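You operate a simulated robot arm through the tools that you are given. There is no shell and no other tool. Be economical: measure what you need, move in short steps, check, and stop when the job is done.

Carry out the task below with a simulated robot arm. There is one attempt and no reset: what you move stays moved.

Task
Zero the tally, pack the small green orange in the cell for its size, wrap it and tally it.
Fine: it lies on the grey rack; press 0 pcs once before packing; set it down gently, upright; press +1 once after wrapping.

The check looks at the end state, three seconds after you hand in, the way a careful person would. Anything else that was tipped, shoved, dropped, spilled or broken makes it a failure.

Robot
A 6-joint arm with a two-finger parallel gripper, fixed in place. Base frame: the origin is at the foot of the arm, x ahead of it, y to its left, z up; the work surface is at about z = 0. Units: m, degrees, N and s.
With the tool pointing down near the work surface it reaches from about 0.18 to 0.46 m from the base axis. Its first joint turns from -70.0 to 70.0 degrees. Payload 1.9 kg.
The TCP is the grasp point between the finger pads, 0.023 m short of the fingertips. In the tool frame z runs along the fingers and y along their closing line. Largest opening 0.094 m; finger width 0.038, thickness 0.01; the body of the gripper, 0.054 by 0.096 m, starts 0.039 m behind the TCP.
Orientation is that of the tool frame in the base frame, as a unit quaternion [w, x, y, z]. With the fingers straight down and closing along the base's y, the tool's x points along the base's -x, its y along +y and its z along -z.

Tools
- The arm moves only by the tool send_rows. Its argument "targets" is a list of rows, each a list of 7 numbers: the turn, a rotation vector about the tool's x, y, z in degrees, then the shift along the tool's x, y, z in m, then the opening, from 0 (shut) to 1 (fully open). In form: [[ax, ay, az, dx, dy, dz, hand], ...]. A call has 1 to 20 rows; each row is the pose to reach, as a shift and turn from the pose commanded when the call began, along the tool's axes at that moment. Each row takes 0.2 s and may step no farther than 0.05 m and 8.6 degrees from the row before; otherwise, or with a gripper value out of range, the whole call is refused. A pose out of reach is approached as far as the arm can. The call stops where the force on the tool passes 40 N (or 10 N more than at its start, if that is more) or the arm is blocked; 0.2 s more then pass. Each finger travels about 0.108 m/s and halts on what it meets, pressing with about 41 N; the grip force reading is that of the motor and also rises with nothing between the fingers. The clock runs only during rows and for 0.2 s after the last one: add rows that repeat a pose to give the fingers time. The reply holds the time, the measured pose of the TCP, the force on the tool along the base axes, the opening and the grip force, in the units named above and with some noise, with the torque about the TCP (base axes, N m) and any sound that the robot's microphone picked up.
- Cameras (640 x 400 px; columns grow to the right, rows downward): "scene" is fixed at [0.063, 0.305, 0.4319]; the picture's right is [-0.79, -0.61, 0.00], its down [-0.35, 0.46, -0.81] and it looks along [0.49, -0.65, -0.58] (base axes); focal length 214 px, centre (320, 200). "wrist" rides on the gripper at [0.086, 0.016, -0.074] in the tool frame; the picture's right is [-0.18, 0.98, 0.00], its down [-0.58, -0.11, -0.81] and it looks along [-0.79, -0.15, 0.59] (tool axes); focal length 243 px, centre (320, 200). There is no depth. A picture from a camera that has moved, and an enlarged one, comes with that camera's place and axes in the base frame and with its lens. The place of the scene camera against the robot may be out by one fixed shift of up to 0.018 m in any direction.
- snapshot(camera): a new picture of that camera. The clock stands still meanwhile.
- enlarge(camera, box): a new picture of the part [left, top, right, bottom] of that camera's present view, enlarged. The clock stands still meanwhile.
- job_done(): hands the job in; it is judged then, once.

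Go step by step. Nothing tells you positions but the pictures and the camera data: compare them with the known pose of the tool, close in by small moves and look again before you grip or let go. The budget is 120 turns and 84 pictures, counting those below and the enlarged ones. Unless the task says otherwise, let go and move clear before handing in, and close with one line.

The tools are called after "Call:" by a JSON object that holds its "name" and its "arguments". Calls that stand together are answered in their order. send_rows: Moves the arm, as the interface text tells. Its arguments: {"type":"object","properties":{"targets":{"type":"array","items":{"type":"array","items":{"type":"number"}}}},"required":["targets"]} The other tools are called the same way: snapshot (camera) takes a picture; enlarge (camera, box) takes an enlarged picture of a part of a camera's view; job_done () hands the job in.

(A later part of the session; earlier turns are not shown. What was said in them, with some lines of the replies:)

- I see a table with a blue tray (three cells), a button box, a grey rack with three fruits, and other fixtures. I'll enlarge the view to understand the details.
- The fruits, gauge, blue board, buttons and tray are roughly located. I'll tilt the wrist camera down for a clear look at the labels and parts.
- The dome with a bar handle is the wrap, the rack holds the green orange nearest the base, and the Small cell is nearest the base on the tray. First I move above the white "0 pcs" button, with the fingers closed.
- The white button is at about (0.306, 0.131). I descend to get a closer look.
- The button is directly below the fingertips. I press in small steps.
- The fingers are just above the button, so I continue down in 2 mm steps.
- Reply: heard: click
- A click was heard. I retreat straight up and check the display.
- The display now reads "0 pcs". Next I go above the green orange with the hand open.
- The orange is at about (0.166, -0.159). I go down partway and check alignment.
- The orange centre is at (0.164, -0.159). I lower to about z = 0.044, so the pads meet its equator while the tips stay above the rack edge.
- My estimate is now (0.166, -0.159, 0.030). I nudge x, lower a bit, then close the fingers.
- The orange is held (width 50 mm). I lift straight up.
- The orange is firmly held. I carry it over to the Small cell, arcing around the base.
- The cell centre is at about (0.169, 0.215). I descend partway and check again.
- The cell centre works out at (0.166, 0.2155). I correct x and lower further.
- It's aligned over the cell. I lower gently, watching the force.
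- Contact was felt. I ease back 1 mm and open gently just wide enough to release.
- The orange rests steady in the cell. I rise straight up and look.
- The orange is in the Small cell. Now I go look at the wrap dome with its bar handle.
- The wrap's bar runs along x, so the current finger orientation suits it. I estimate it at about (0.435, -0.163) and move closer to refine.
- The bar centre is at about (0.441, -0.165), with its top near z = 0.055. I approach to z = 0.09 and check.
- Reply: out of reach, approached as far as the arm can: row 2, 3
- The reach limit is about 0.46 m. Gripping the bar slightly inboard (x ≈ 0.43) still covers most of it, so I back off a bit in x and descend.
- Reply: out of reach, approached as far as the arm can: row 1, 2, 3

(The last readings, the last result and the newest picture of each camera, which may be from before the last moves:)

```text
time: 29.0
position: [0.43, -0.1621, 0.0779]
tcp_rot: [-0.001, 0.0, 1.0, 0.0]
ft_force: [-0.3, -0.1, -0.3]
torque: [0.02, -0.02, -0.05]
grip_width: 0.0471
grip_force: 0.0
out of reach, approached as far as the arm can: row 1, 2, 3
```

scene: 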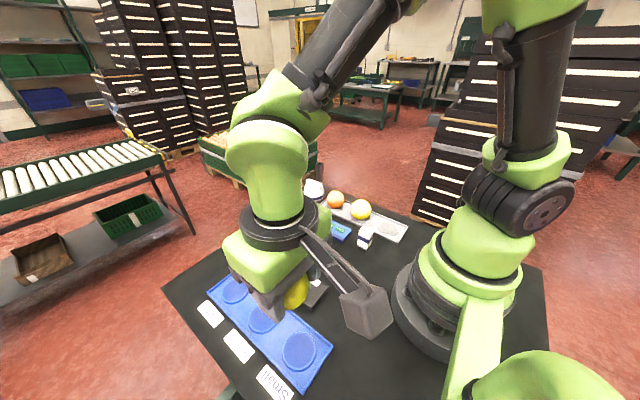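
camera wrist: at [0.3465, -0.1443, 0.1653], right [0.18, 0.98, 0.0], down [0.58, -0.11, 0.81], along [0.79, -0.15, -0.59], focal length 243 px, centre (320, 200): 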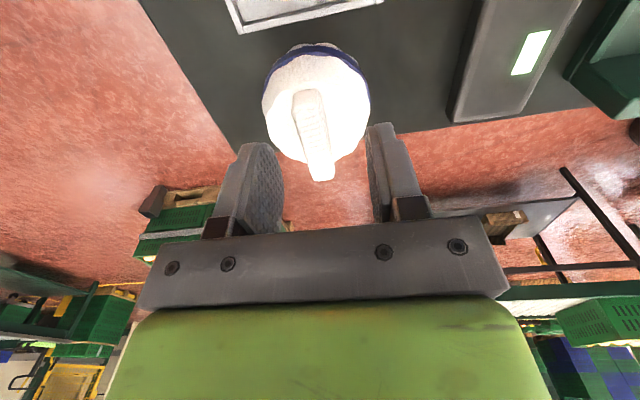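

I continue down to the gripping height.

Call:
{"name": "send_rows", "arguments": {"targets": [[0, 0, 0, 0.003, -0.001, 0.006, 0.5], [0, 0, 0, 0.003, -0.001, 0.012, 0.5], [0, 0, 0, 0.003, -0.001, 0.015, 0.5], [0, 0, 0, 0.003, -0.001, 0.015, 0.5]]}}

Call:
{"name": "snapshot", "arguments": {"camera": "wrist"}}

Call:
{"name": "enlarge", "arguments": {"camera": "scene", "box": [280, 160, 360, 210]}}

```text
time: 30.0
position: [0.4283, -0.1642, 0.0637]
tcp_rot: [0.0, 0.0, 1.0, 0.0]
ft_force: [0.1, -0.2, -0.6]
torque: [-0.02, -0.01, -0.01]
grip_width: 0.0469
grip_force: 0.0
```

```text
39 pictures are left
camera wrist: at [0.3413, -0.1475, 0.1384], right [0.18, 0.98, 0.0], down [0.58, -0.11, 0.81], along [0.79, -0.15, -0.59], focal length 243 px, centre (320, 200)
```

wrist: 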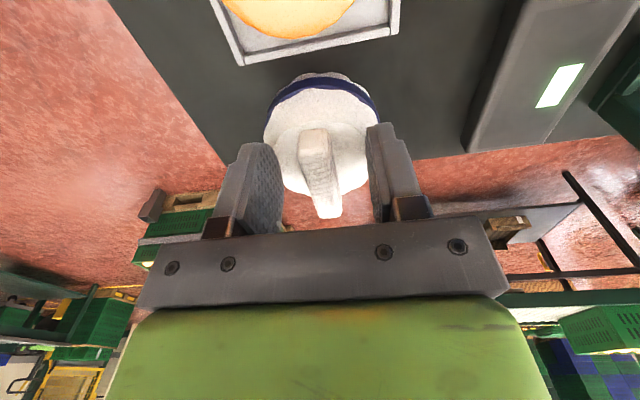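

```text
8.00 times, centred on (320, 185) of scene
camera zoom: at [0.063, 0.305, 0.4319], right [-0.79, -0.61, 0.0], down [-0.35, 0.46, -0.81], along [0.49, -0.65, -0.58], focal length 1716 px, centre (320, 320)
```

zoom: 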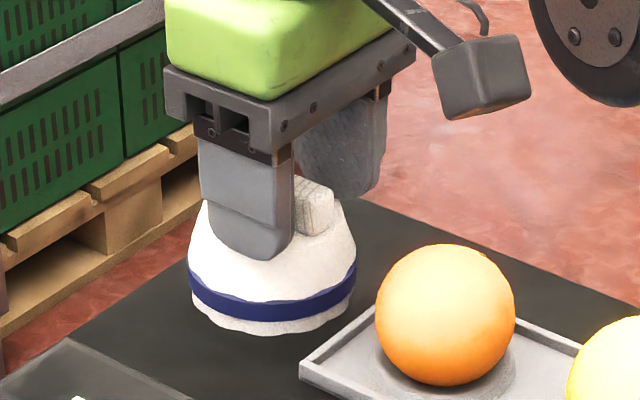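

The fingers straddle the bar with no contact. I yaw about 4° to match the bar, then close.

Call:
{"name": "send_rows", "arguments": {"targets": [[0, 0, 4, 0, 0, 0, 0.5], [0, 0, 4, 0, 0, 0, 0.35], [0, 0, 4, 0, 0, 0, 0.2], [0, 0, 4, 0, 0, 0, 0.08], [0, 0, 4, 0, 0, 0, 0.02], [0, 0, 4, 0, 0, 0, 0.02]]}}

Call:
{"name": "snapshot", "arguments": {"camera": "wrist"}}

```text
time: 31.4
position: [0.4283, -0.1635, 0.0625]
tcp_rot: [-0.001, 0.035, 0.999, 0.001]
ft_force: [-0.4, 1.7, 9.9]
torque: [0.02, 0.13, -0.01]
grip_width: 0.014
grip_force: 40.9
```

```text
37 pictures are left
camera wrist: at [0.3427, -0.1413, 0.1385], right [0.25, 0.97, 0.0], down [0.57, -0.15, 0.81], along [0.78, -0.2, -0.59], focal length 243 px, centre (320, 200)
```

wrist: 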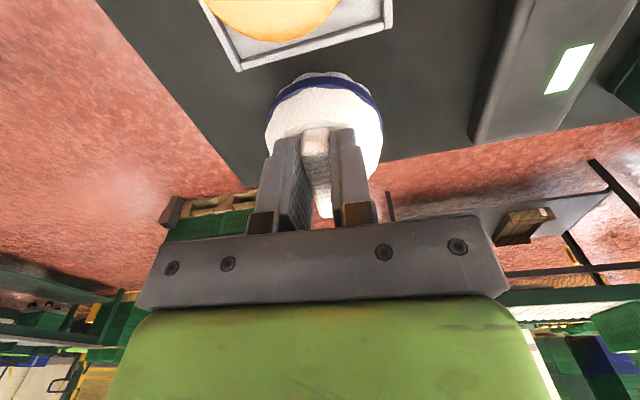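

The bar is gripped (14 mm). I lift slowly and check that the wrap comes along level.

Call:
{"name": "send_rows", "arguments": {"targets": [[0, 0, 4, 0, 0, -0.005, 0.02], [0, 0, 4, 0, 0, -0.015, 0.02], [0, 0, 4, 0.0, 0, -0.04, 0.02], [0, 0, 4, 0.01, 0, -0.075, 0.02], [0, 0, 4, 0.03, 0, -0.11, 0.02], [0, 0, 4, 0.05, 0, -0.14, 0.02], [0, 0, 4, 0.05, 0, -0.14, 0.02]]}}

Call:
{"name": "snapshot", "arguments": {"camera": "wrist"}}

Call:
{"name": "snapshot", "arguments": {"camera": "scene"}}

```text
time: 33.0
position: [0.4176, -0.1751, 0.1909]
tcp_rot: [-0.001, 0.07, 0.998, 0.0]
ft_force: [-0.1, -0.9, 0.4]
torque: [-0.01, -0.01, 0.0]
grip_width: 0.0138
grip_force: 40.6
out of reach, approached as far as the arm can: row 2, 3, 4, 5, 6, 7
```

```text
36 pictures are left
camera wrist: at [0.3349, -0.1464, 0.2659], right [0.32, 0.95, 0.0], down [0.56, -0.19, 0.81], along [0.76, -0.26, -0.59], focal length 243 px, centre (320, 200)
```

wrist: 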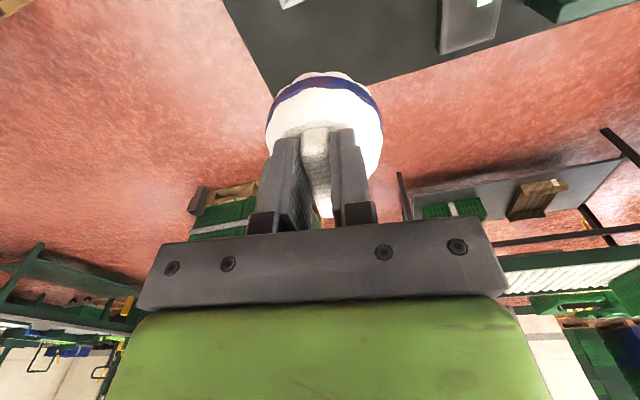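

```text
35 pictures are left
```

scene: 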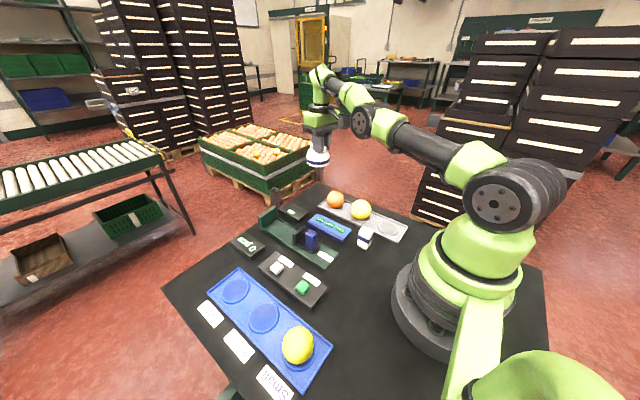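

The wrap is lifted and level. The arm says it's near its reach limit, so I bring it in toward the base and undo the yaw.

Call:
{"name": "send_rows", "arguments": {"targets": [[0, 0, -4, 0.02, 0, 0, 0.02], [0, 0, -8, 0.04, 0, 0, 0.02], [0, 0, -8, 0.06, 0, 0, 0.02], [0, 0, -8, 0.06, 0, 0, 0.02]]}}

Call:
{"name": "snapshot", "arguments": {"camera": "wrist"}}

```text
time: 34.0
position: [0.4156, -0.1773, 0.2081]
tcp_rot: [0.0, 0.0, 1.0, 0.0]
ft_force: [-0.5, 0.2, -0.1]
torque: [-0.01, 0.01, 0.01]
grip_width: 0.0139
grip_force: 41.4
out of reach, approached as far as the arm can: row 1, 2, 3, 4
```

```text
34 pictures are left
camera wrist: at [0.3274, -0.1604, 0.283], right [0.18, 0.98, 0.0], down [0.58, -0.11, 0.81], along [0.79, -0.15, -0.59], focal length 243 px, centre (320, 200)
```

wrist: 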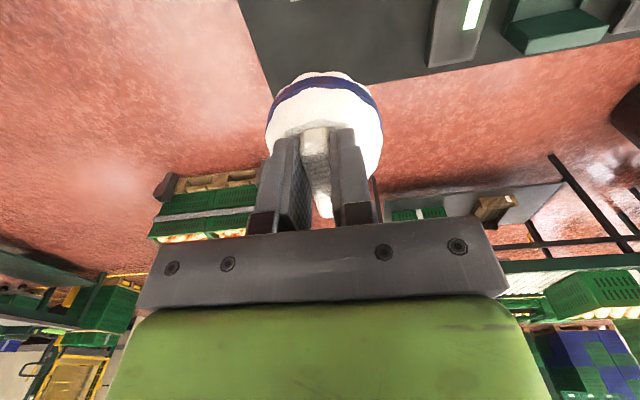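

The retraction hasn't shown up yet. I hold still briefly to see where the arm settles.

Call:
{"name": "send_rows", "arguments": {"targets": [[0, 0, 0, 0, 0, 0, 0.02], [0, 0, 0, 0, 0, 0, 0.02]]}}

```text
time: 34.6
position: [0.4137, -0.1763, 0.2069]
tcp_rot: [0.0, 0.0, 1.0, 0.0]
ft_force: [-0.4, 0.5, 0.4]
torque: [-0.04, 0.01, 0.03]
grip_width: 0.014
grip_force: 40.9
```

It's settled with no reach warning. I try a small retract.

Call:
{"name": "send_rows", "arguments": {"targets": [[0, 0, 0, 0.02, 0.01, 0, 0.02], [0, 0, 0, 0.04, 0.02, 0, 0.02], [0, 0, 0, 0.04, 0.02, 0, 0.02]]}}

```text
time: 35.4
position: [0.4138, -0.1764, 0.211]
tcp_rot: [-0.001, 0.0, 1.0, 0.0]
ft_force: [0.4, 0.4, -0.3]
torque: [0.05, 0.01, 0.03]
grip_width: 0.014
grip_force: 40.7
out of reach, approached as far as the arm can: row 1, 2, 3
```

The arm seems to be at a stretched-elbow pose. I try combining a small downward move with the retraction.

Call:
{"name": "send_rows", "arguments": {"targets": [[0, 0, 0, 0.01, 0, 0.02, 0.02], [0, 0, 0, 0.03, 0, 0.04, 0.02], [0, 0, 0, 0.05, 0, 0.04, 0.02], [0, 0, 0, 0.05, 0, 0.04, 0.02]]}}

Call:
{"name": "snapshot", "arguments": {"camera": "scene"}}

```text
time: 36.4
position: [0.4134, -0.1896, 0.1814]
tcp_rot: [0.0, 0.0, 1.0, 0.0]
ft_force: [-0.5, -0.3, 0.8]
torque: [0.03, 0.02, -0.02]
grip_width: 0.0136
grip_force: 41.4
out of reach, approached as far as the arm can: row 1, 2, 3, 4
```

```text
33 pictures are left
```

scene: 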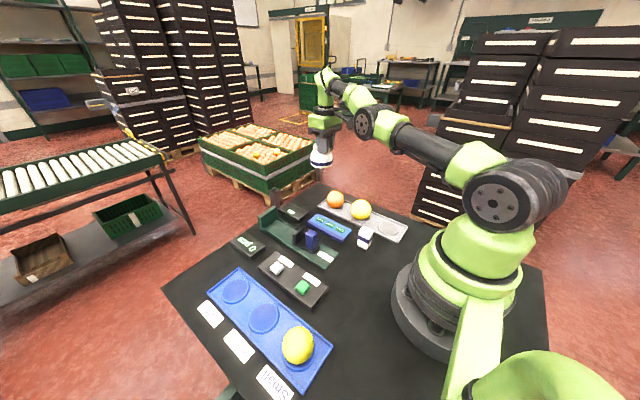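

The elbow is fully straight. I try a pure downward move, which should bend it, staying clear of the rack.

Call:
{"name": "send_rows", "arguments": {"targets": [[0, 0, 0, 0, 0, 0.015, 0.02], [0, 0, 0, 0, 0, 0.03, 0.02], [0, 0, 0, 0, 0, 0.045, 0.02], [0, 0, 0, 0, 0, 0.045, 0.02]]}}

```text
time: 37.4
position: [0.4173, -0.1909, 0.1362]
tcp_rot: [-0.001, 0.0, 1.0, 0.0]
ft_force: [0.7, 0.8, 0.2]
torque: [-0.01, -0.02, 0.02]
grip_width: 0.014
grip_force: 41.3
out of reach, approached as far as the arm can: row 2, 3, 4
```

I look at the arm's posture more closely to understand which joint is stuck.

Call:
{"name": "enlarge", "arguments": {"camera": "scene", "box": [280, 50, 600, 250]}}

```text
2.00 times, centred on (440, 150) of scene
camera zoom: at [0.063, 0.305, 0.4319], right [-0.79, -0.61, 0.0], down [-0.35, 0.46, -0.81], along [0.49, -0.65, -0.58], focal length 429 px, centre (80, 300)
```

zoom: 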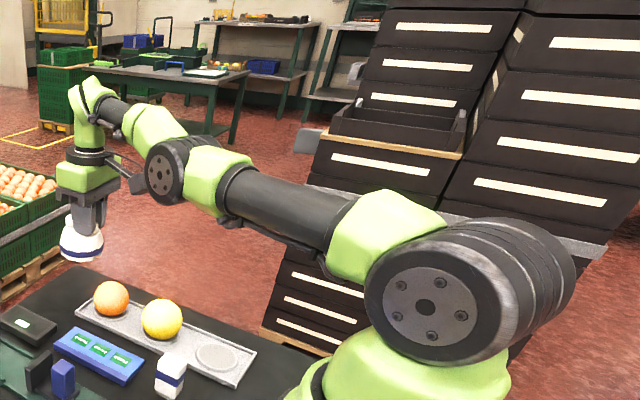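

It looks like the elbow has passed slightly through straight. I push outward and down to take it back through, then come inward.

Call:
{"name": "send_rows", "arguments": {"targets": [[0, 0, 0, -0.018, -0.008, 0.005, 0.02], [0, 0, 0, -0.03, -0.014, 0.015, 0.02], [0, 0, 0, -0.03, -0.014, 0.03, 0.02], [0, 0, 0, -0.015, -0.007, 0.03, 0.02], [0, 0, 0, 0.01, 0.005, 0.03, 0.02], [0, 0, 0, 0.01, 0.005, 0.03, 0.02]]}}

```text
time: 38.8
position: [0.4179, -0.1916, 0.1076]
tcp_rot: [0.0, 0.001, 1.0, 0.0]
ft_force: [-0.3, -0.2, 0.7]
torque: [-0.01, -0.01, -0.02]
grip_width: 0.0138
grip_force: 40.9
out of reach, approached as far as the arm can: row 1, 2, 3, 4, 5, 6
```

The picture suggests the elbow has flipped slightly downward, which blocks inward motion. I push outward for longer to straighten it fully and then look.

Call:
{"name": "send_rows", "arguments": {"targets": [[0, 0, 0, -0.03, -0.014, 0, 0.02], [0, 0, 0, -0.06, -0.028, 0, 0.02], [0, 0, 0, -0.09, -0.042, 0, 0.02], [0, 0, 0, -0.09, -0.042, 0, 0.02], [0, 0, 0, -0.09, -0.042, 0, 0.02]]}}

Call:
{"name": "enlarge", "arguments": {"camera": "scene", "box": [280, 50, 600, 250]}}

```text
time: 40.0
position: [0.4203, -0.1938, 0.1077]
tcp_rot: [0.0, 0.0, 1.0, 0.001]
ft_force: [-0.1, -0.1, 0.6]
torque: [0.0, -0.04, 0.0]
grip_width: 0.014
grip_force: 41.6
out of reach, approached as far as the arm can: row 1, 2, 3, 4, 5
```

```text
2.00 times, centred on (440, 150) of scene
camera zoom: at [0.063, 0.305, 0.4319], right [-0.79, -0.61, 0.0], down [-0.35, 0.46, -0.81], along [0.49, -0.65, -0.58], focal length 429 px, centre (80, 300)
```

zoom: 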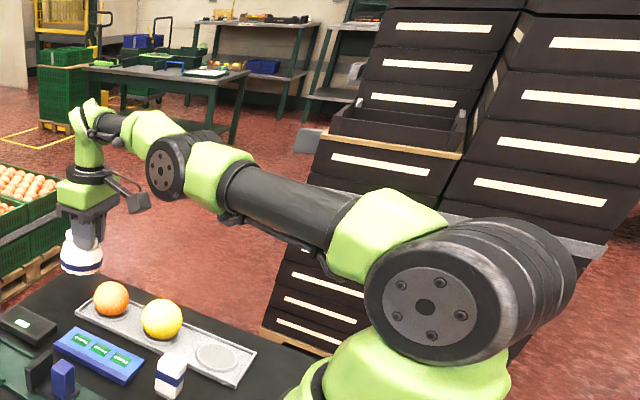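

Now it's nearly straight. I raise it while stretched so it clears the oranges, then tilt the tool inward within the arm's plane so the elbow bends the normal way.

Call:
{"name": "send_rows", "arguments": {"targets": [[0, 0, 0, -0.01, -0.005, -0.02, 0.02], [0, 0, 0, -0.01, -0.005, -0.04, 0.02], [0, 0, 0, -0.01, -0.005, -0.065, 0.02], [0, 0, 0, -0.01, -0.005, -0.065, 0.02]]}}

Call:
{"name": "send_rows", "arguments": {"targets": [[-3.33, 7.27, 0, 0.025, 0.011, 0, 0.02], [-6.66, 14.54, 0, 0.055, 0.025, 0, 0.02], [-9.99, 21.8, 0, 0.085, 0.039, 0, 0.02], [-9.99, 21.8, 0, 0.1, 0.046, 0, 0.02], [-9.99, 21.8, 0, 0.1, 0.046, 0, 0.02]]}}

Call:
{"name": "enlarge", "arguments": {"camera": "scene", "box": [280, 50, 600, 250]}}

```text
time: 41.0
position: [0.4182, -0.1899, 0.1725]
tcp_rot: [0.0, 0.0, 1.0, 0.0]
ft_force: [-0.4, 0.7, -0.9]
torque: [0.01, -0.01, -0.03]
grip_width: 0.0139
grip_force: 41.2
out of reach, approached as far as the arm can: row 1, 2, 3, 4
```

```text
time: 42.2
position: [0.3176, -0.1453, 0.1735]
tcp_rot: [-0.189, 0.0, 0.978, 0.087]
ft_force: [0.4, -0.1, 0.4]
torque: [-0.04, 0.0, 0.02]
grip_width: 0.0137
grip_force: 41.2
```

```text
2.00 times, centred on (440, 150) of scene
camera zoom: at [0.063, 0.305, 0.4319], right [-0.79, -0.61, 0.0], down [-0.35, 0.46, -0.81], along [0.49, -0.65, -0.58], focal length 429 px, centre (80, 300)
```

zoom: 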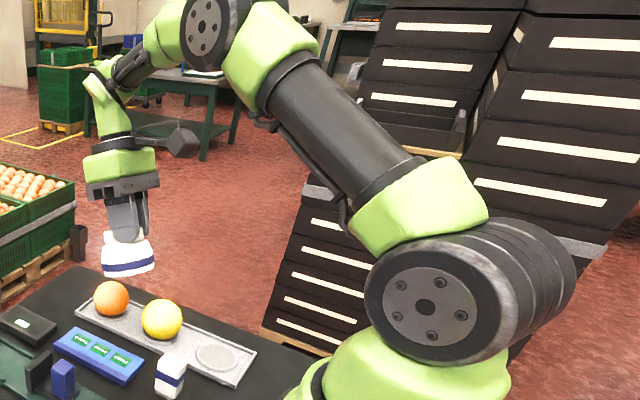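

The elbow is back to normal and the wrap is still held. I undo the tilt and raise a little.

Call:
{"name": "send_rows", "arguments": {"targets": [[3.33, -7.27, 0, 0, 0, -0.01, 0.02], [6.66, -14.54, 0, 0.01, 0, -0.02, 0.02], [9.99, -21.8, 0, 0.02, 0, -0.04, 0.02], [9.99, -21.8, 0, 0.02, 0, -0.04, 0.02]]}}

Call:
{"name": "snapshot", "arguments": {"camera": "wrist"}}

```text
time: 43.2
position: [0.3131, -0.1541, 0.2163]
tcp_rot: [0.001, 0.0, 1.0, 0.0]
ft_force: [0.1, -0.5, -0.8]
torque: [0.01, -0.01, 0.04]
grip_width: 0.0138
grip_force: 41.2
```

```text
29 pictures are left
camera wrist: at [0.2261, -0.1372, 0.2922], right [0.18, 0.98, 0.0], down [0.58, -0.11, 0.81], along [0.79, -0.15, -0.59], focal length 243 px, centre (320, 200)
```

wrist: 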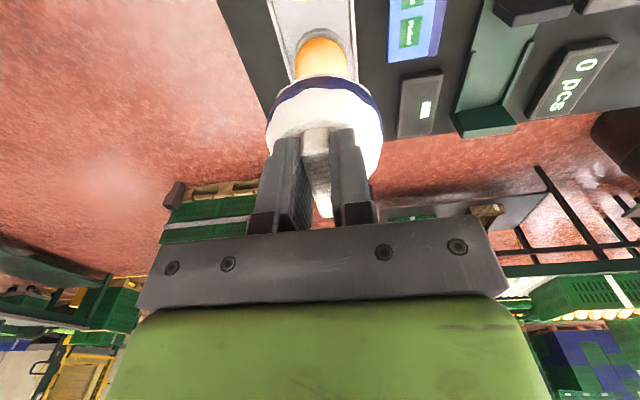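

The wrap is held level, with its centre about 12 mm ahead of the TCP. I carry it to above the orange.

Call:
{"name": "send_rows", "arguments": {"targets": [[0, 0, 0, 0.008, 0.037, 0, 0.02], [0, 0, 0, 0.02, 0.074, 0, 0.02], [0, 0, 0, 0.032, 0.11, 0, 0.02], [0, 0, 0, 0.045, 0.147, 0, 0.02], [0, 0, 0, 0.058, 0.184, 0, 0.02], [0, 0, 0, 0.075, 0.22, 0, 0.02], [0, 0, 0, 0.094, 0.257, 0, 0.02], [0, 0, 0, 0.115, 0.294, 0, 0.02], [0, 0, 0, 0.136, 0.331, 0, 0.02], [0, 0, 0, 0.158, 0.368, 0, 0.02], [0, 0, 0, 0.158, 0.368, 0, 0.02]]}}

Call:
{"name": "snapshot", "arguments": {"camera": "wrist"}}

Call:
{"name": "enlarge", "arguments": {"camera": "scene", "box": [180, 240, 436, 400]}}

```text
time: 45.6
position: [0.1571, 0.2161, 0.2181]
tcp_rot: [0.0, 0.0, 1.0, -0.001]
ft_force: [0.1, -0.6, -1.2]
torque: [0.03, -0.01, 0.0]
grip_width: 0.0139
grip_force: 41.4
```

```text
28 pictures are left
camera wrist: at [0.0699, 0.2331, 0.2925], right [0.18, 0.98, 0.0], down [0.58, -0.11, 0.81], along [0.79, -0.15, -0.59], focal length 243 px, centre (320, 200)
```

wrist: 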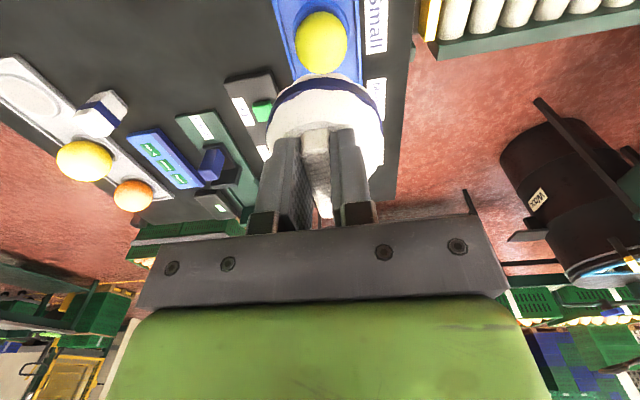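

```text
2.50 times, centred on (308, 320) of scene
camera zoom: at [0.063, 0.305, 0.4319], right [-0.79, -0.61, 0.0], down [-0.35, 0.46, -0.81], along [0.49, -0.65, -0.58], focal length 536 px, centre (350, -100)
```

zoom: 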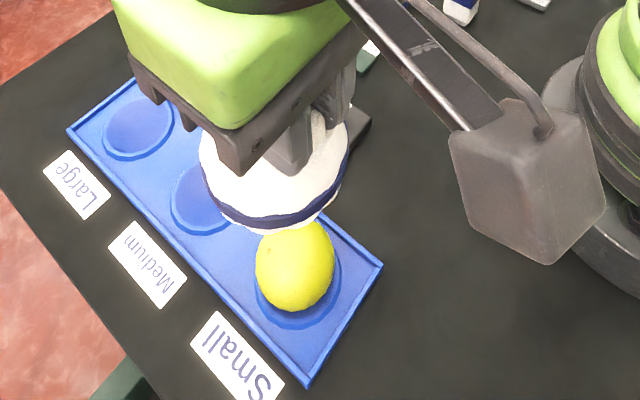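

The orange is at (0.167, 0.2155). I lower until the rim is just above the orange's top and check alignment from both cameras.

Call:
{"name": "send_rows", "arguments": {"targets": [[0, 0, 0, 0.002, -0.002, 0.04, 0.02], [0, 0, 0, 0.002, -0.002, 0.07, 0.02], [0, 0, 0, 0.002, -0.002, 0.083, 0.02], [0, 0, 0, 0.002, -0.002, 0.083, 0.02]]}}

Call:
{"name": "snapshot", "arguments": {"camera": "wrist"}}

Call:
{"name": "enlarge", "arguments": {"camera": "scene", "box": [200, 270, 408, 400]}}

```text
time: 46.6
position: [0.154, 0.2128, 0.1336]
tcp_rot: [0.0, 0.001, 1.0, 0.0]
ft_force: [-0.5, 0.3, 0.2]
torque: [0.01, -0.01, 0.04]
grip_width: 0.0139
grip_force: 41.0
```

```text
26 pictures are left
camera wrist: at [0.0677, 0.229, 0.2083], right [0.19, 0.98, 0.0], down [0.58, -0.11, 0.81], along [0.79, -0.15, -0.59], focal length 243 px, centre (320, 200)
```

wrist: 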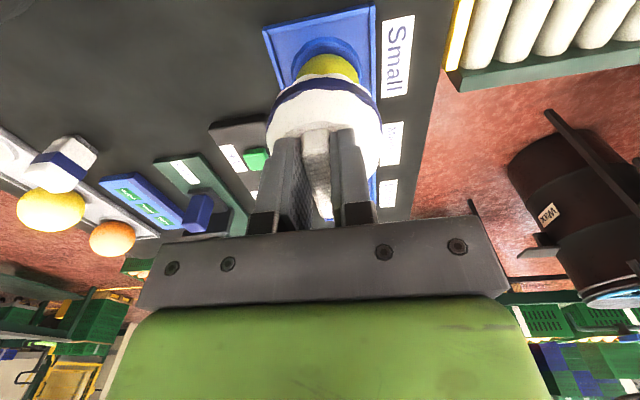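

```text
3.08 times, centred on (304, 335) of scene
camera zoom: at [0.063, 0.305, 0.4319], right [-0.79, -0.61, 0.0], down [-0.35, 0.46, -0.81], along [0.49, -0.65, -0.58], focal length 660 px, centre (369, -215)
```

zoom: 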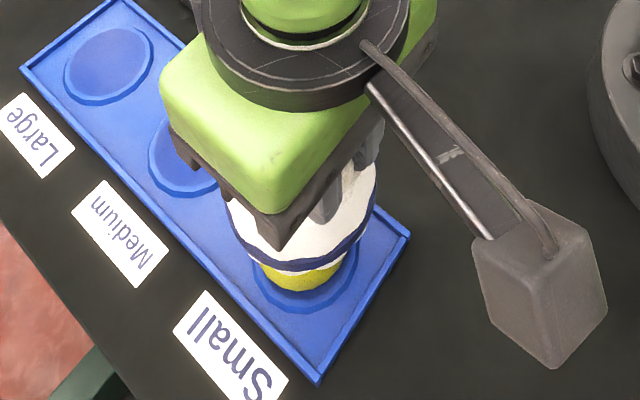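

The cameras suggest the wrap should shift about +2 mm in x and +3 mm in y. I correct and lower the rim past the orange's top gently.

Call:
{"name": "send_rows", "arguments": {"targets": [[0, 0, 0, -0.002, 0.003, 0, 0.02], [0, 0, 0, -0.002, 0.003, 0.006, 0.02], [0, 0, 0, -0.002, 0.003, 0.012, 0.02], [0, 0, 0, -0.002, 0.003, 0.018, 0.02], [0, 0, 0, -0.002, 0.003, 0.024, 0.02], [0, 0, 0, -0.002, 0.003, 0.03, 0.02]]}}

Call:
{"name": "snapshot", "arguments": {"camera": "wrist"}}

Call:
{"name": "enlarge", "arguments": {"camera": "scene", "box": [200, 270, 408, 400]}}

```text
time: 48.0
position: [0.1563, 0.2168, 0.1042]
tcp_rot: [0.0, 0.0, 1.0, 0.0]
ft_force: [-0.2, 0.1, -0.1]
torque: [0.0, 0.0, -0.02]
grip_width: 0.0141
grip_force: 41.0
```

```text
24 pictures are left
camera wrist: at [0.0692, 0.2334, 0.1795], right [0.18, 0.98, 0.0], down [0.58, -0.11, 0.81], along [0.79, -0.15, -0.59], focal length 243 px, centre (320, 200)
```

wrist: 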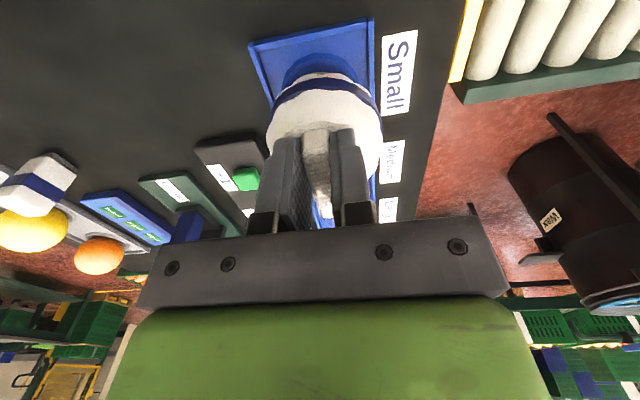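

```text
3.08 times, centred on (304, 335) of scene
camera zoom: at [0.063, 0.305, 0.4319], right [-0.79, -0.61, 0.0], down [-0.35, 0.46, -0.81], along [0.49, -0.65, -0.58], focal length 660 px, centre (369, -215)
```

zoom: 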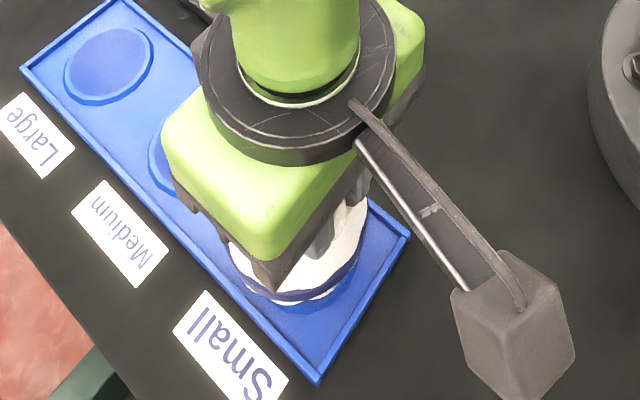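

The rim is past the orange's top with no contact. I keep lowering in small steps.

Call:
{"name": "send_rows", "arguments": {"targets": [[0, 0, 0, 0, 0, 0.004, 0.02], [0, 0, 0, 0, 0, 0.008, 0.02], [0, 0, 0, 0, 0, 0.011, 0.02], [0, 0, 0, 0, 0, 0.014, 0.02]]}}

```text
time: 49.0
position: [0.1564, 0.2172, 0.0892]
tcp_rot: [0.0, -0.001, 1.0, 0.0]
ft_force: [0.1, 0.4, -0.4]
torque: [0.01, -0.01, -0.02]
grip_width: 0.0139
grip_force: 40.7
```

Call:
{"name": "send_rows", "arguments": {"targets": [[0, 0, 0, 0, 0, 0.003, 0.02], [0, 0, 0, 0, 0, 0.006, 0.02], [0, 0, 0, 0, 0, 0.008, 0.02], [0, 0, 0, 0, 0, 0.01, 0.02]]}}

```text
time: 50.0
position: [0.1551, 0.2172, 0.0796]
tcp_rot: [0.0, 0.001, 1.0, 0.0]
ft_force: [0.2, -0.5, -0.3]
torque: [0.0, 0.0, 0.0]
grip_width: 0.0136
grip_force: 40.4
```

Call:
{"name": "send_rows", "arguments": {"targets": [[0, 0, 0, 0, 0, 0.002, 0.02], [0, 0, 0, 0, 0, 0.004, 0.02], [0, 0, 0, 0, 0, 0.005, 0.02]]}}

Call:
{"name": "snapshot", "arguments": {"camera": "wrist"}}

Call:
{"name": "enlarge", "arguments": {"camera": "scene", "box": [200, 270, 408, 400]}}

```text
time: 50.5
position: [0.1565, 0.218, 0.0778]
tcp_rot: [0.001, 0.001, 1.0, 0.001]
ft_force: [-0.9, -3.6, 16.5]
torque: [-0.11, -0.16, -0.06]
grip_width: 0.0141
grip_force: 41.2
stopped in row 2: the force on the tool passed its limit at 48 N (the readings are from after the stop); the commanded pose is now the measured one
```

```text
22 pictures are left
camera wrist: at [0.0689, 0.2336, 0.1533], right [0.19, 0.98, 0.0], down [0.58, -0.11, 0.81], along [0.79, -0.15, -0.59], focal length 243 px, centre (320, 200)
```

wrist: 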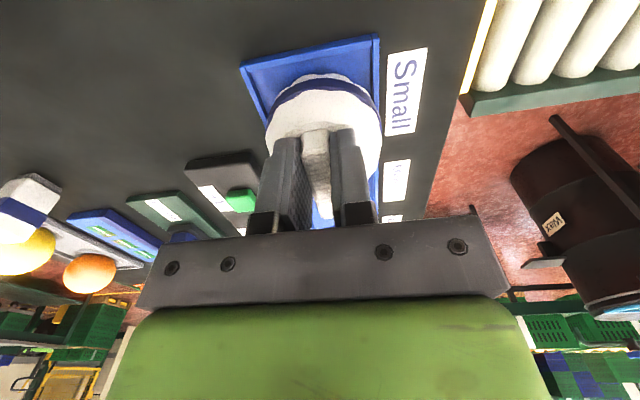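

```text
3.08 times, centred on (304, 335) of scene
camera zoom: at [0.063, 0.305, 0.4319], right [-0.79, -0.61, 0.0], down [-0.35, 0.46, -0.81], along [0.49, -0.65, -0.58], focal length 660 px, centre (369, -215)
```

zoom: 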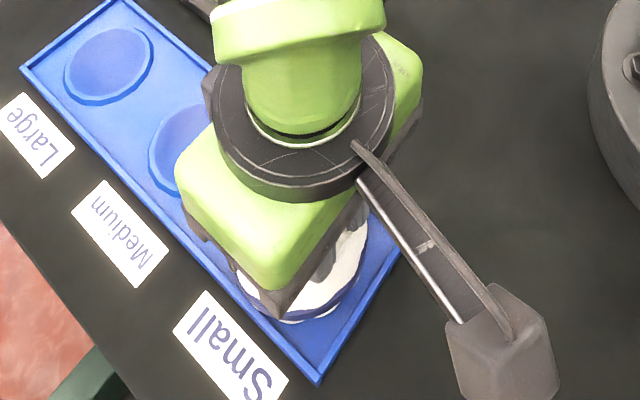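

The contact point matches the orange's top, and a small sideways force says the wrap is about 2 mm too far in +y. I ease up, recentre, and touch again lightly.

Call:
{"name": "send_rows", "arguments": {"targets": [[0, 0, 0, 0, 0, -0.003, 0.02], [0, 0, 0, 0, -0.002, -0.003, 0.02], [0, 0, 0, 0, -0.002, -0.001, 0.02], [0, 0, 0, 0, -0.002, 0.0, 0.02]]}}

```text
time: 51.5
position: [0.1569, 0.2158, 0.0791]
tcp_rot: [0.002, 0.0, 1.0, 0.003]
ft_force: [-1.5, -1.5, 15.3]
torque: [-0.05, -0.15, -0.03]
grip_width: 0.0139
grip_force: 40.8
```

It's nearly centred now. I ease off 1 mm and open slowly.

Call:
{"name": "send_rows", "arguments": {"targets": [[0, 0, 0, 0.001, -0.001, -0.001, 0.02], [0, 0, 0, 0.001, -0.001, -0.001, 0.16], [0, 0, 0, 0.001, -0.001, -0.001, 0.22], [0, 0, 0, 0.001, -0.001, -0.001, 0.3], [0, 0, 0, 0.001, -0.001, -0.001, 0.38], [0, 0, 0, 0.001, -0.001, -0.001, 0.38]]}}

Call:
{"name": "snapshot", "arguments": {"camera": "wrist"}}

Call:
{"name": "enlarge", "arguments": {"camera": "scene", "box": [200, 270, 408, 400]}}

```text
time: 53.0
position: [0.1548, 0.2134, 0.0785]
tcp_rot: [0.0, 0.0, 1.0, 0.002]
ft_force: [-0.4, -0.4, 0.3]
torque: [0.0, 0.0, 0.0]
grip_width: 0.0355
grip_force: 0.1
```

```text
20 pictures are left
camera wrist: at [0.0677, 0.2306, 0.1537], right [0.19, 0.98, 0.0], down [0.58, -0.11, 0.81], along [0.79, -0.15, -0.59], focal length 243 px, centre (320, 200)
```

wrist: 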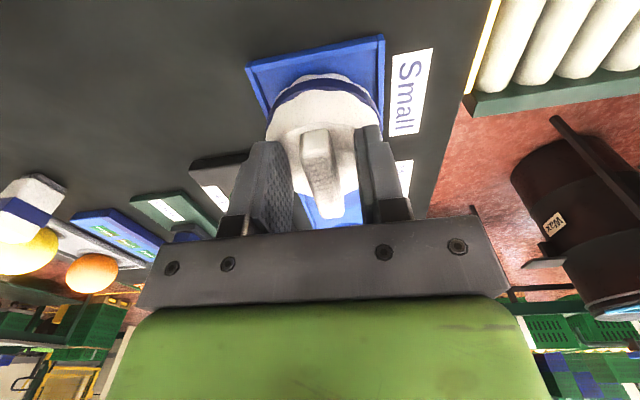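

```text
3.08 times, centred on (304, 335) of scene
camera zoom: at [0.063, 0.305, 0.4319], right [-0.79, -0.61, 0.0], down [-0.35, 0.46, -0.81], along [0.49, -0.65, -0.58], focal length 660 px, centre (369, -215)
```

zoom: 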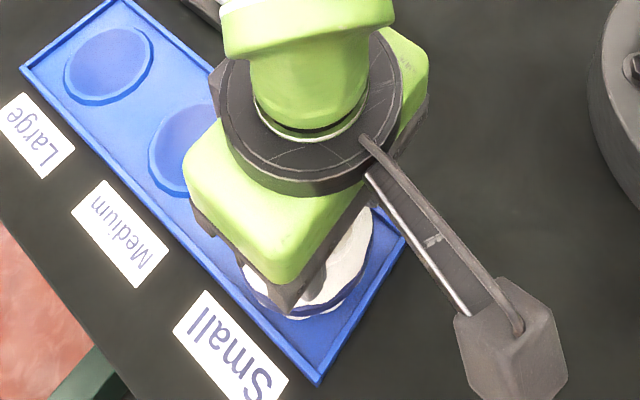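

The wrap is released. I raise straight up and inspect how it sits.

Call:
{"name": "send_rows", "arguments": {"targets": [[0, 0, 0, 0, 0.001, 0, 0.5], [0, 0, 0, 0, 0.001, -0.02, 0.5], [0, 0, 0, 0, 0.001, -0.06, 0.5], [0, 0, 0, 0, 0.001, -0.1, 0.5], [0, 0, 0, 0, 0.001, -0.14, 0.5], [0, 0, 0, 0, 0.001, -0.14, 0.5]]}}

Call:
{"name": "enlarge", "arguments": {"camera": "wrist", "box": [220, 0, 420, 125]}}

Call:
{"name": "enlarge", "arguments": {"camera": "scene", "box": [200, 270, 408, 400]}}

```text
time: 54.4
position: [0.1557, 0.2147, 0.2195]
tcp_rot: [0.001, 0.0, 1.0, 0.002]
ft_force: [-0.1, 0.7, -0.3]
torque: [0.0, 0.04, 0.0]
grip_width: 0.047
grip_force: 0.0
```

```text
3.20 times, centred on (320, 62) of wrist
camera zoom: at [0.0681, 0.2307, 0.2942], right [0.18, 0.98, 0.0], down [0.58, -0.11, 0.81], along [0.79, -0.15, -0.59], focal length 776 px, centre (320, 640)
```

zoom: 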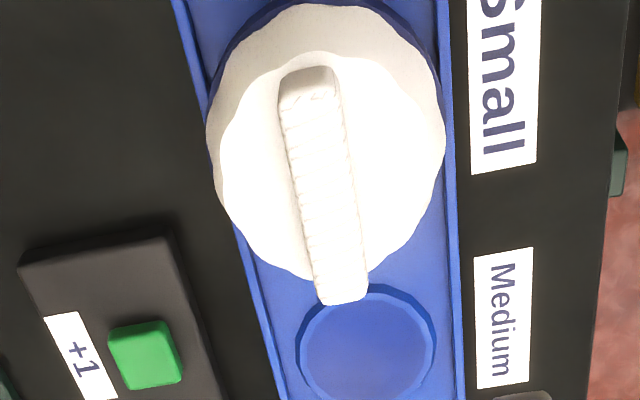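

```text
3.08 times, centred on (304, 335) of scene
camera zoom: at [0.063, 0.305, 0.4319], right [-0.79, -0.61, 0.0], down [-0.35, 0.46, -0.81], along [0.49, -0.65, -0.58], focal length 660 px, centre (369, -215)
```

zoom: 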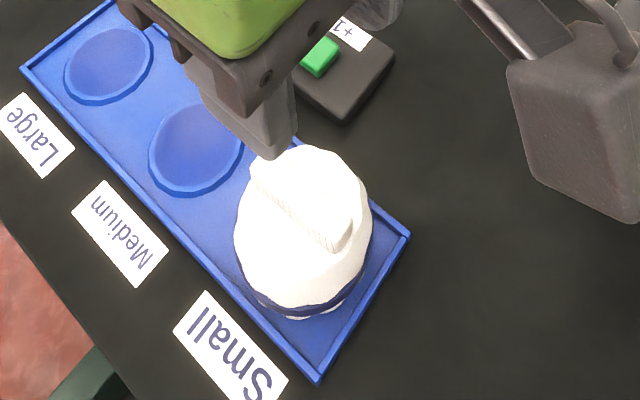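

The wrap covers the orange. I move over the green "+1" button with the fingers closed, then inspect the wrap from the scene camera.

Call:
{"name": "send_rows", "arguments": {"targets": [[0, 0, 0, -0.019, -0.021, 0.0, 0.3], [0, 0, 0, -0.038, -0.042, 0.0, 0.1], [0, 0, 0, -0.057, -0.063, 0.0, 0], [0, 0, 0, -0.076, -0.084, 0.02, 0], [0, 0, 0, -0.076, -0.084, 0.04, 0], [0, 0, 0, -0.076, -0.084, 0.04, 0]]}}

Call:
{"name": "snapshot", "arguments": {"camera": "wrist"}}

Call:
{"name": "enlarge", "arguments": {"camera": "scene", "box": [240, 290, 368, 370]}}

```text
time: 55.8
position: [0.2326, 0.1328, 0.1783]
tcp_rot: [0.001, 0.001, 1.0, 0.002]
ft_force: [0.7, 0.4, 0.6]
torque: [0.02, -0.01, 0.03]
grip_width: 0.0
grip_force: 41.1
```

```text
16 pictures are left
camera wrist: at [0.1456, 0.1479, 0.2531], right [0.19, 0.98, 0.0], down [0.58, -0.11, 0.81], along [0.79, -0.15, -0.59], focal length 243 px, centre (320, 200)
```

wrist: 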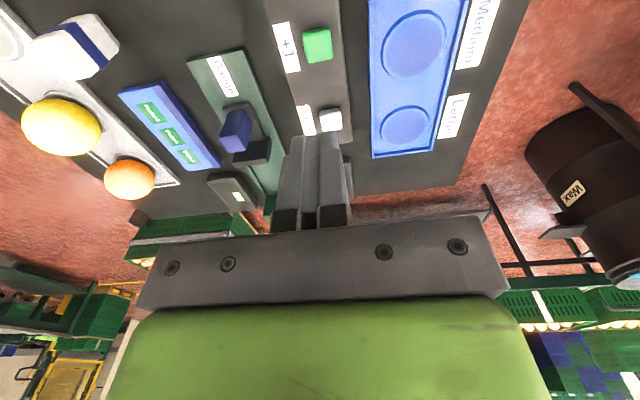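

```text
5.00 times, centred on (304, 330) of scene
camera zoom: at [0.063, 0.305, 0.4319], right [-0.79, -0.61, 0.0], down [-0.35, 0.46, -0.81], along [0.49, -0.65, -0.58], focal length 1072 px, centre (400, -450)
```

zoom: 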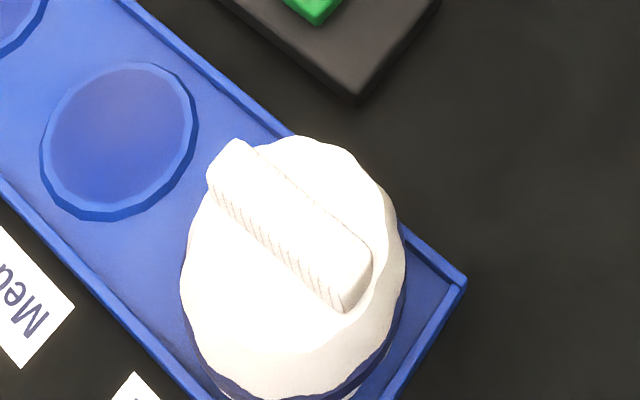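

I check the wrap's lower rim before pressing the button.

Call:
{"name": "enlarge", "arguments": {"camera": "scene", "box": [250, 310, 362, 380]}}

```text
5.71 times, centred on (306, 345) of scene
camera zoom: at [0.063, 0.305, 0.4319], right [-0.79, -0.61, 0.0], down [-0.35, 0.46, -0.81], along [0.49, -0.65, -0.58], focal length 1226 px, centre (400, -629)
```

zoom: 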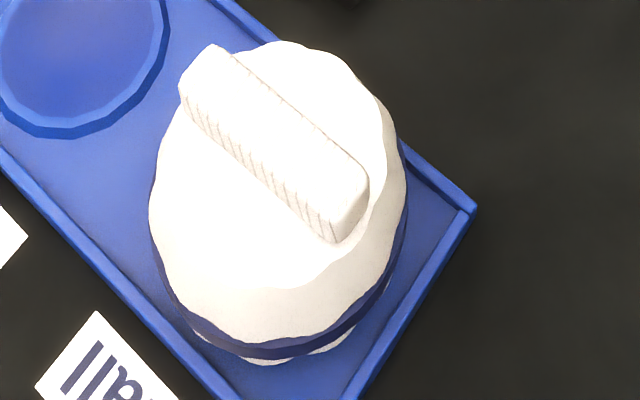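

The wrap sits level. The green button is at (0.232, 0.130), so I descend to just above it.

Call:
{"name": "send_rows", "arguments": {"targets": [[0, 0, 0, 0, -0.001, 0.045, 0], [0, 0, 0, 0, -0.001, 0.09, 0], [0, 0, 0, 0, -0.001, 0.118, 0], [0, 0, 0, 0, -0.001, 0.118, 0]]}}

Call:
{"name": "enlarge", "arguments": {"camera": "scene", "box": [230, 235, 390, 365]}}

Call:
{"name": "enlarge", "arguments": {"camera": "wrist", "box": [200, 50, 440, 200]}}

```text
time: 56.8
position: [0.231, 0.1289, 0.0605]
tcp_rot: [0.002, 0.0, 1.0, 0.002]
ft_force: [0.2, 0.6, -0.2]
torque: [-0.01, 0.04, 0.02]
grip_width: 0.0
grip_force: 40.7
```

```text
3.08 times, centred on (310, 300) of scene
camera zoom: at [0.063, 0.305, 0.4319], right [-0.79, -0.61, 0.0], down [-0.35, 0.46, -0.81], along [0.49, -0.65, -0.58], focal length 660 px, centre (351, -108)
```

zoom: 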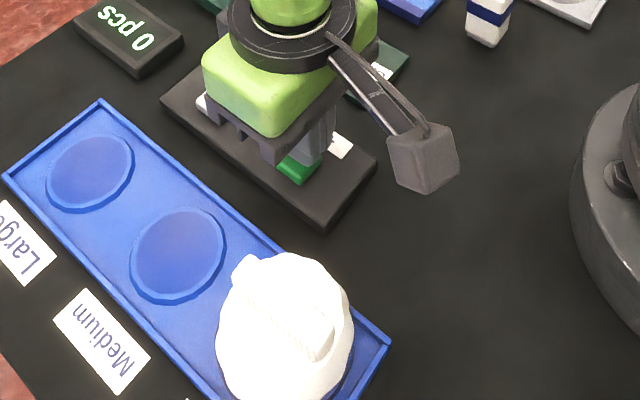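

```text
2.67 times, centred on (320, 125) of wrist
camera zoom: at [0.145, 0.1455, 0.1355], right [0.19, 0.98, 0.0], down [0.58, -0.11, 0.81], along [0.79, -0.15, -0.59], focal length 647 px, centre (320, 400)
```

zoom: 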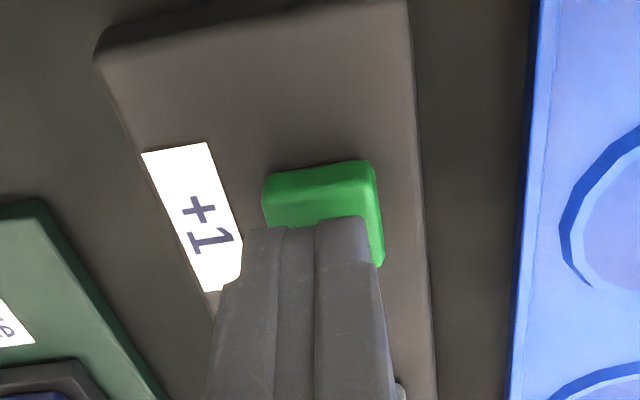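

Well aligned. I press down gently in small steps.

Call:
{"name": "send_rows", "arguments": {"targets": [[0, 0, 0, 0.001, 0.002, 0.006, 0], [0, 0, 0, 0.001, 0.002, 0.009, 0], [0, 0, 0, 0.001, 0.002, 0.011, 0], [0, 0, 0, 0.001, 0.002, 0.013, 0]]}}

```text
time: 57.8
position: [0.2301, 0.1322, 0.0479]
tcp_rot: [0.001, 0.001, 1.0, 0.001]
ft_force: [0.0, -0.5, 0.5]
torque: [-0.03, -0.01, -0.01]
grip_width: 0.0001
grip_force: 41.1
```

Call:
{"name": "send_rows", "arguments": {"targets": [[0, 0, 0, 0, 0, 0.001, 0], [0, 0, 0, 0, 0, 0.002, 0], [0, 0, 0, 0, 0, 0.003, 0]]}}

```text
time: 58.5
position: [0.2293, 0.1322, 0.0452]
tcp_rot: [0.0, 0.0, 1.0, 0.002]
ft_force: [-1.8, 0.7, 2.2]
torque: [0.05, 0.03, 0.01]
grip_width: 0.0003
grip_force: 41.0
heard: click
```

A click was heard. I retreat straight up and check the display.

Call:
{"name": "send_rows", "arguments": {"targets": [[0, 0, 0, 0, 0, -0.03, 0], [0, 0, 0, 0, 0, -0.075, 0], [0, 0, 0, 0, 0, -0.12, 0], [0, 0, 0, -0.03, -0.03, -0.15, 0], [0, 0, 0, -0.06, -0.06, -0.17, 0], [0, 0, 0, -0.06, -0.06, -0.17, 0]]}}

Call:
{"name": "snapshot", "arguments": {"camera": "scene"}}

Call:
{"name": "enlarge", "arguments": {"camera": "scene", "box": [200, 220, 392, 370]}}

```text
refused: row 4 steps farther than a row can; nothing moved
```

```text
11 pictures are left
```

scene: 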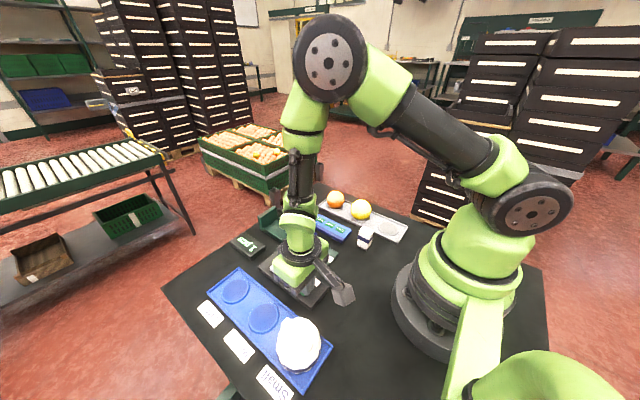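

```text
2.67 times, centred on (296, 295) of scene
camera zoom: at [0.063, 0.305, 0.4319], right [-0.79, -0.61, 0.0], down [-0.35, 0.46, -0.81], along [0.49, -0.65, -0.58], focal length 572 px, centre (384, -53)
```

zoom: 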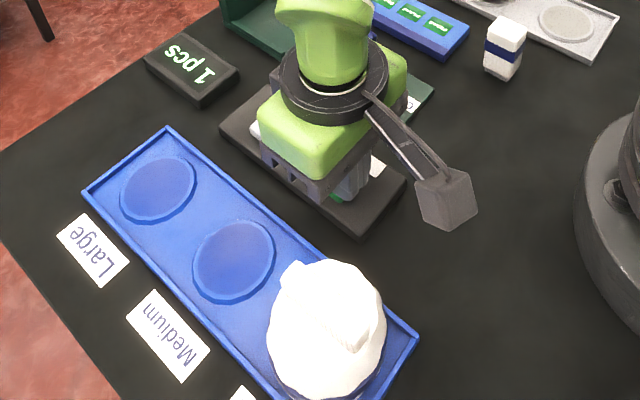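

The display reads "1 pcs". The last retreat was refused for too long a step, so I raise straight up in shorter ones.

Call:
{"name": "send_rows", "arguments": {"targets": [[0, 0, 0, 0, 0, -0.03, 0], [0, 0, 0, 0, 0, -0.07, 0], [0, 0, 0, 0, 0, -0.11, 0], [0, 0, 0, 0, 0, -0.15, 0], [0, 0, 0, -0.02, -0.03, -0.17, 0], [0, 0, 0, -0.03, -0.06, -0.18, 0], [0, 0, 0, -0.03, -0.06, -0.18, 0]]}}

Call:
{"name": "snapshot", "arguments": {"camera": "scene"}}

Call:
{"name": "enlarge", "arguments": {"camera": "scene", "box": [200, 220, 392, 370]}}

```text
time: 60.1
position: [0.2611, 0.0695, 0.2234]
tcp_rot: [0.001, 0.0, 1.0, 0.001]
ft_force: [0.0, 0.1, 0.5]
torque: [-0.03, 0.02, 0.01]
grip_width: 0.0
grip_force: 41.0
```

```text
9 pictures are left
```

scene: 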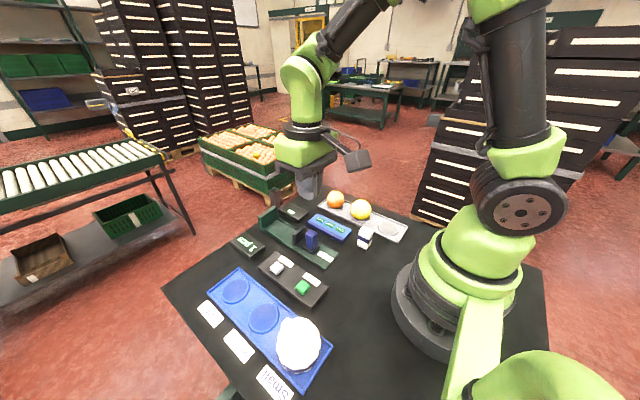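

```text
2.67 times, centred on (296, 295) of scene
camera zoom: at [0.063, 0.305, 0.4319], right [-0.79, -0.61, 0.0], down [-0.35, 0.46, -0.81], along [0.49, -0.65, -0.58], focal length 572 px, centre (384, -53)
```

zoom: 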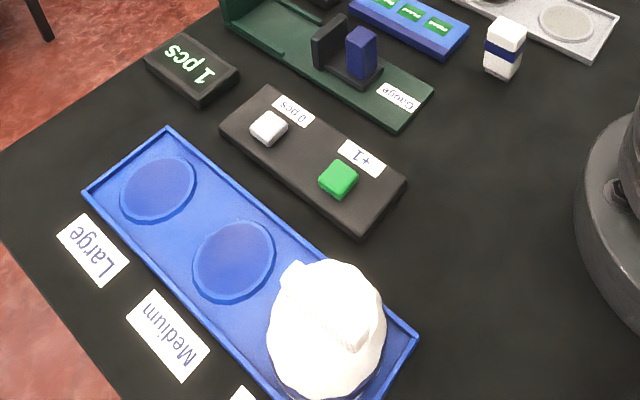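

The tally shows 1 pcs, the green orange is in the Small cell under its wrap, everything else is undisturbed, and the arm is clear, so I hand in.

Call:
{"name": "job_done", "arguments": {}}

```text
The job is handed in.
```

The job is handed in: I zeroed the tally, packed the small green orange in the Small cell and wrapped it, then pressed +1 once; the display reads "1 pcs".
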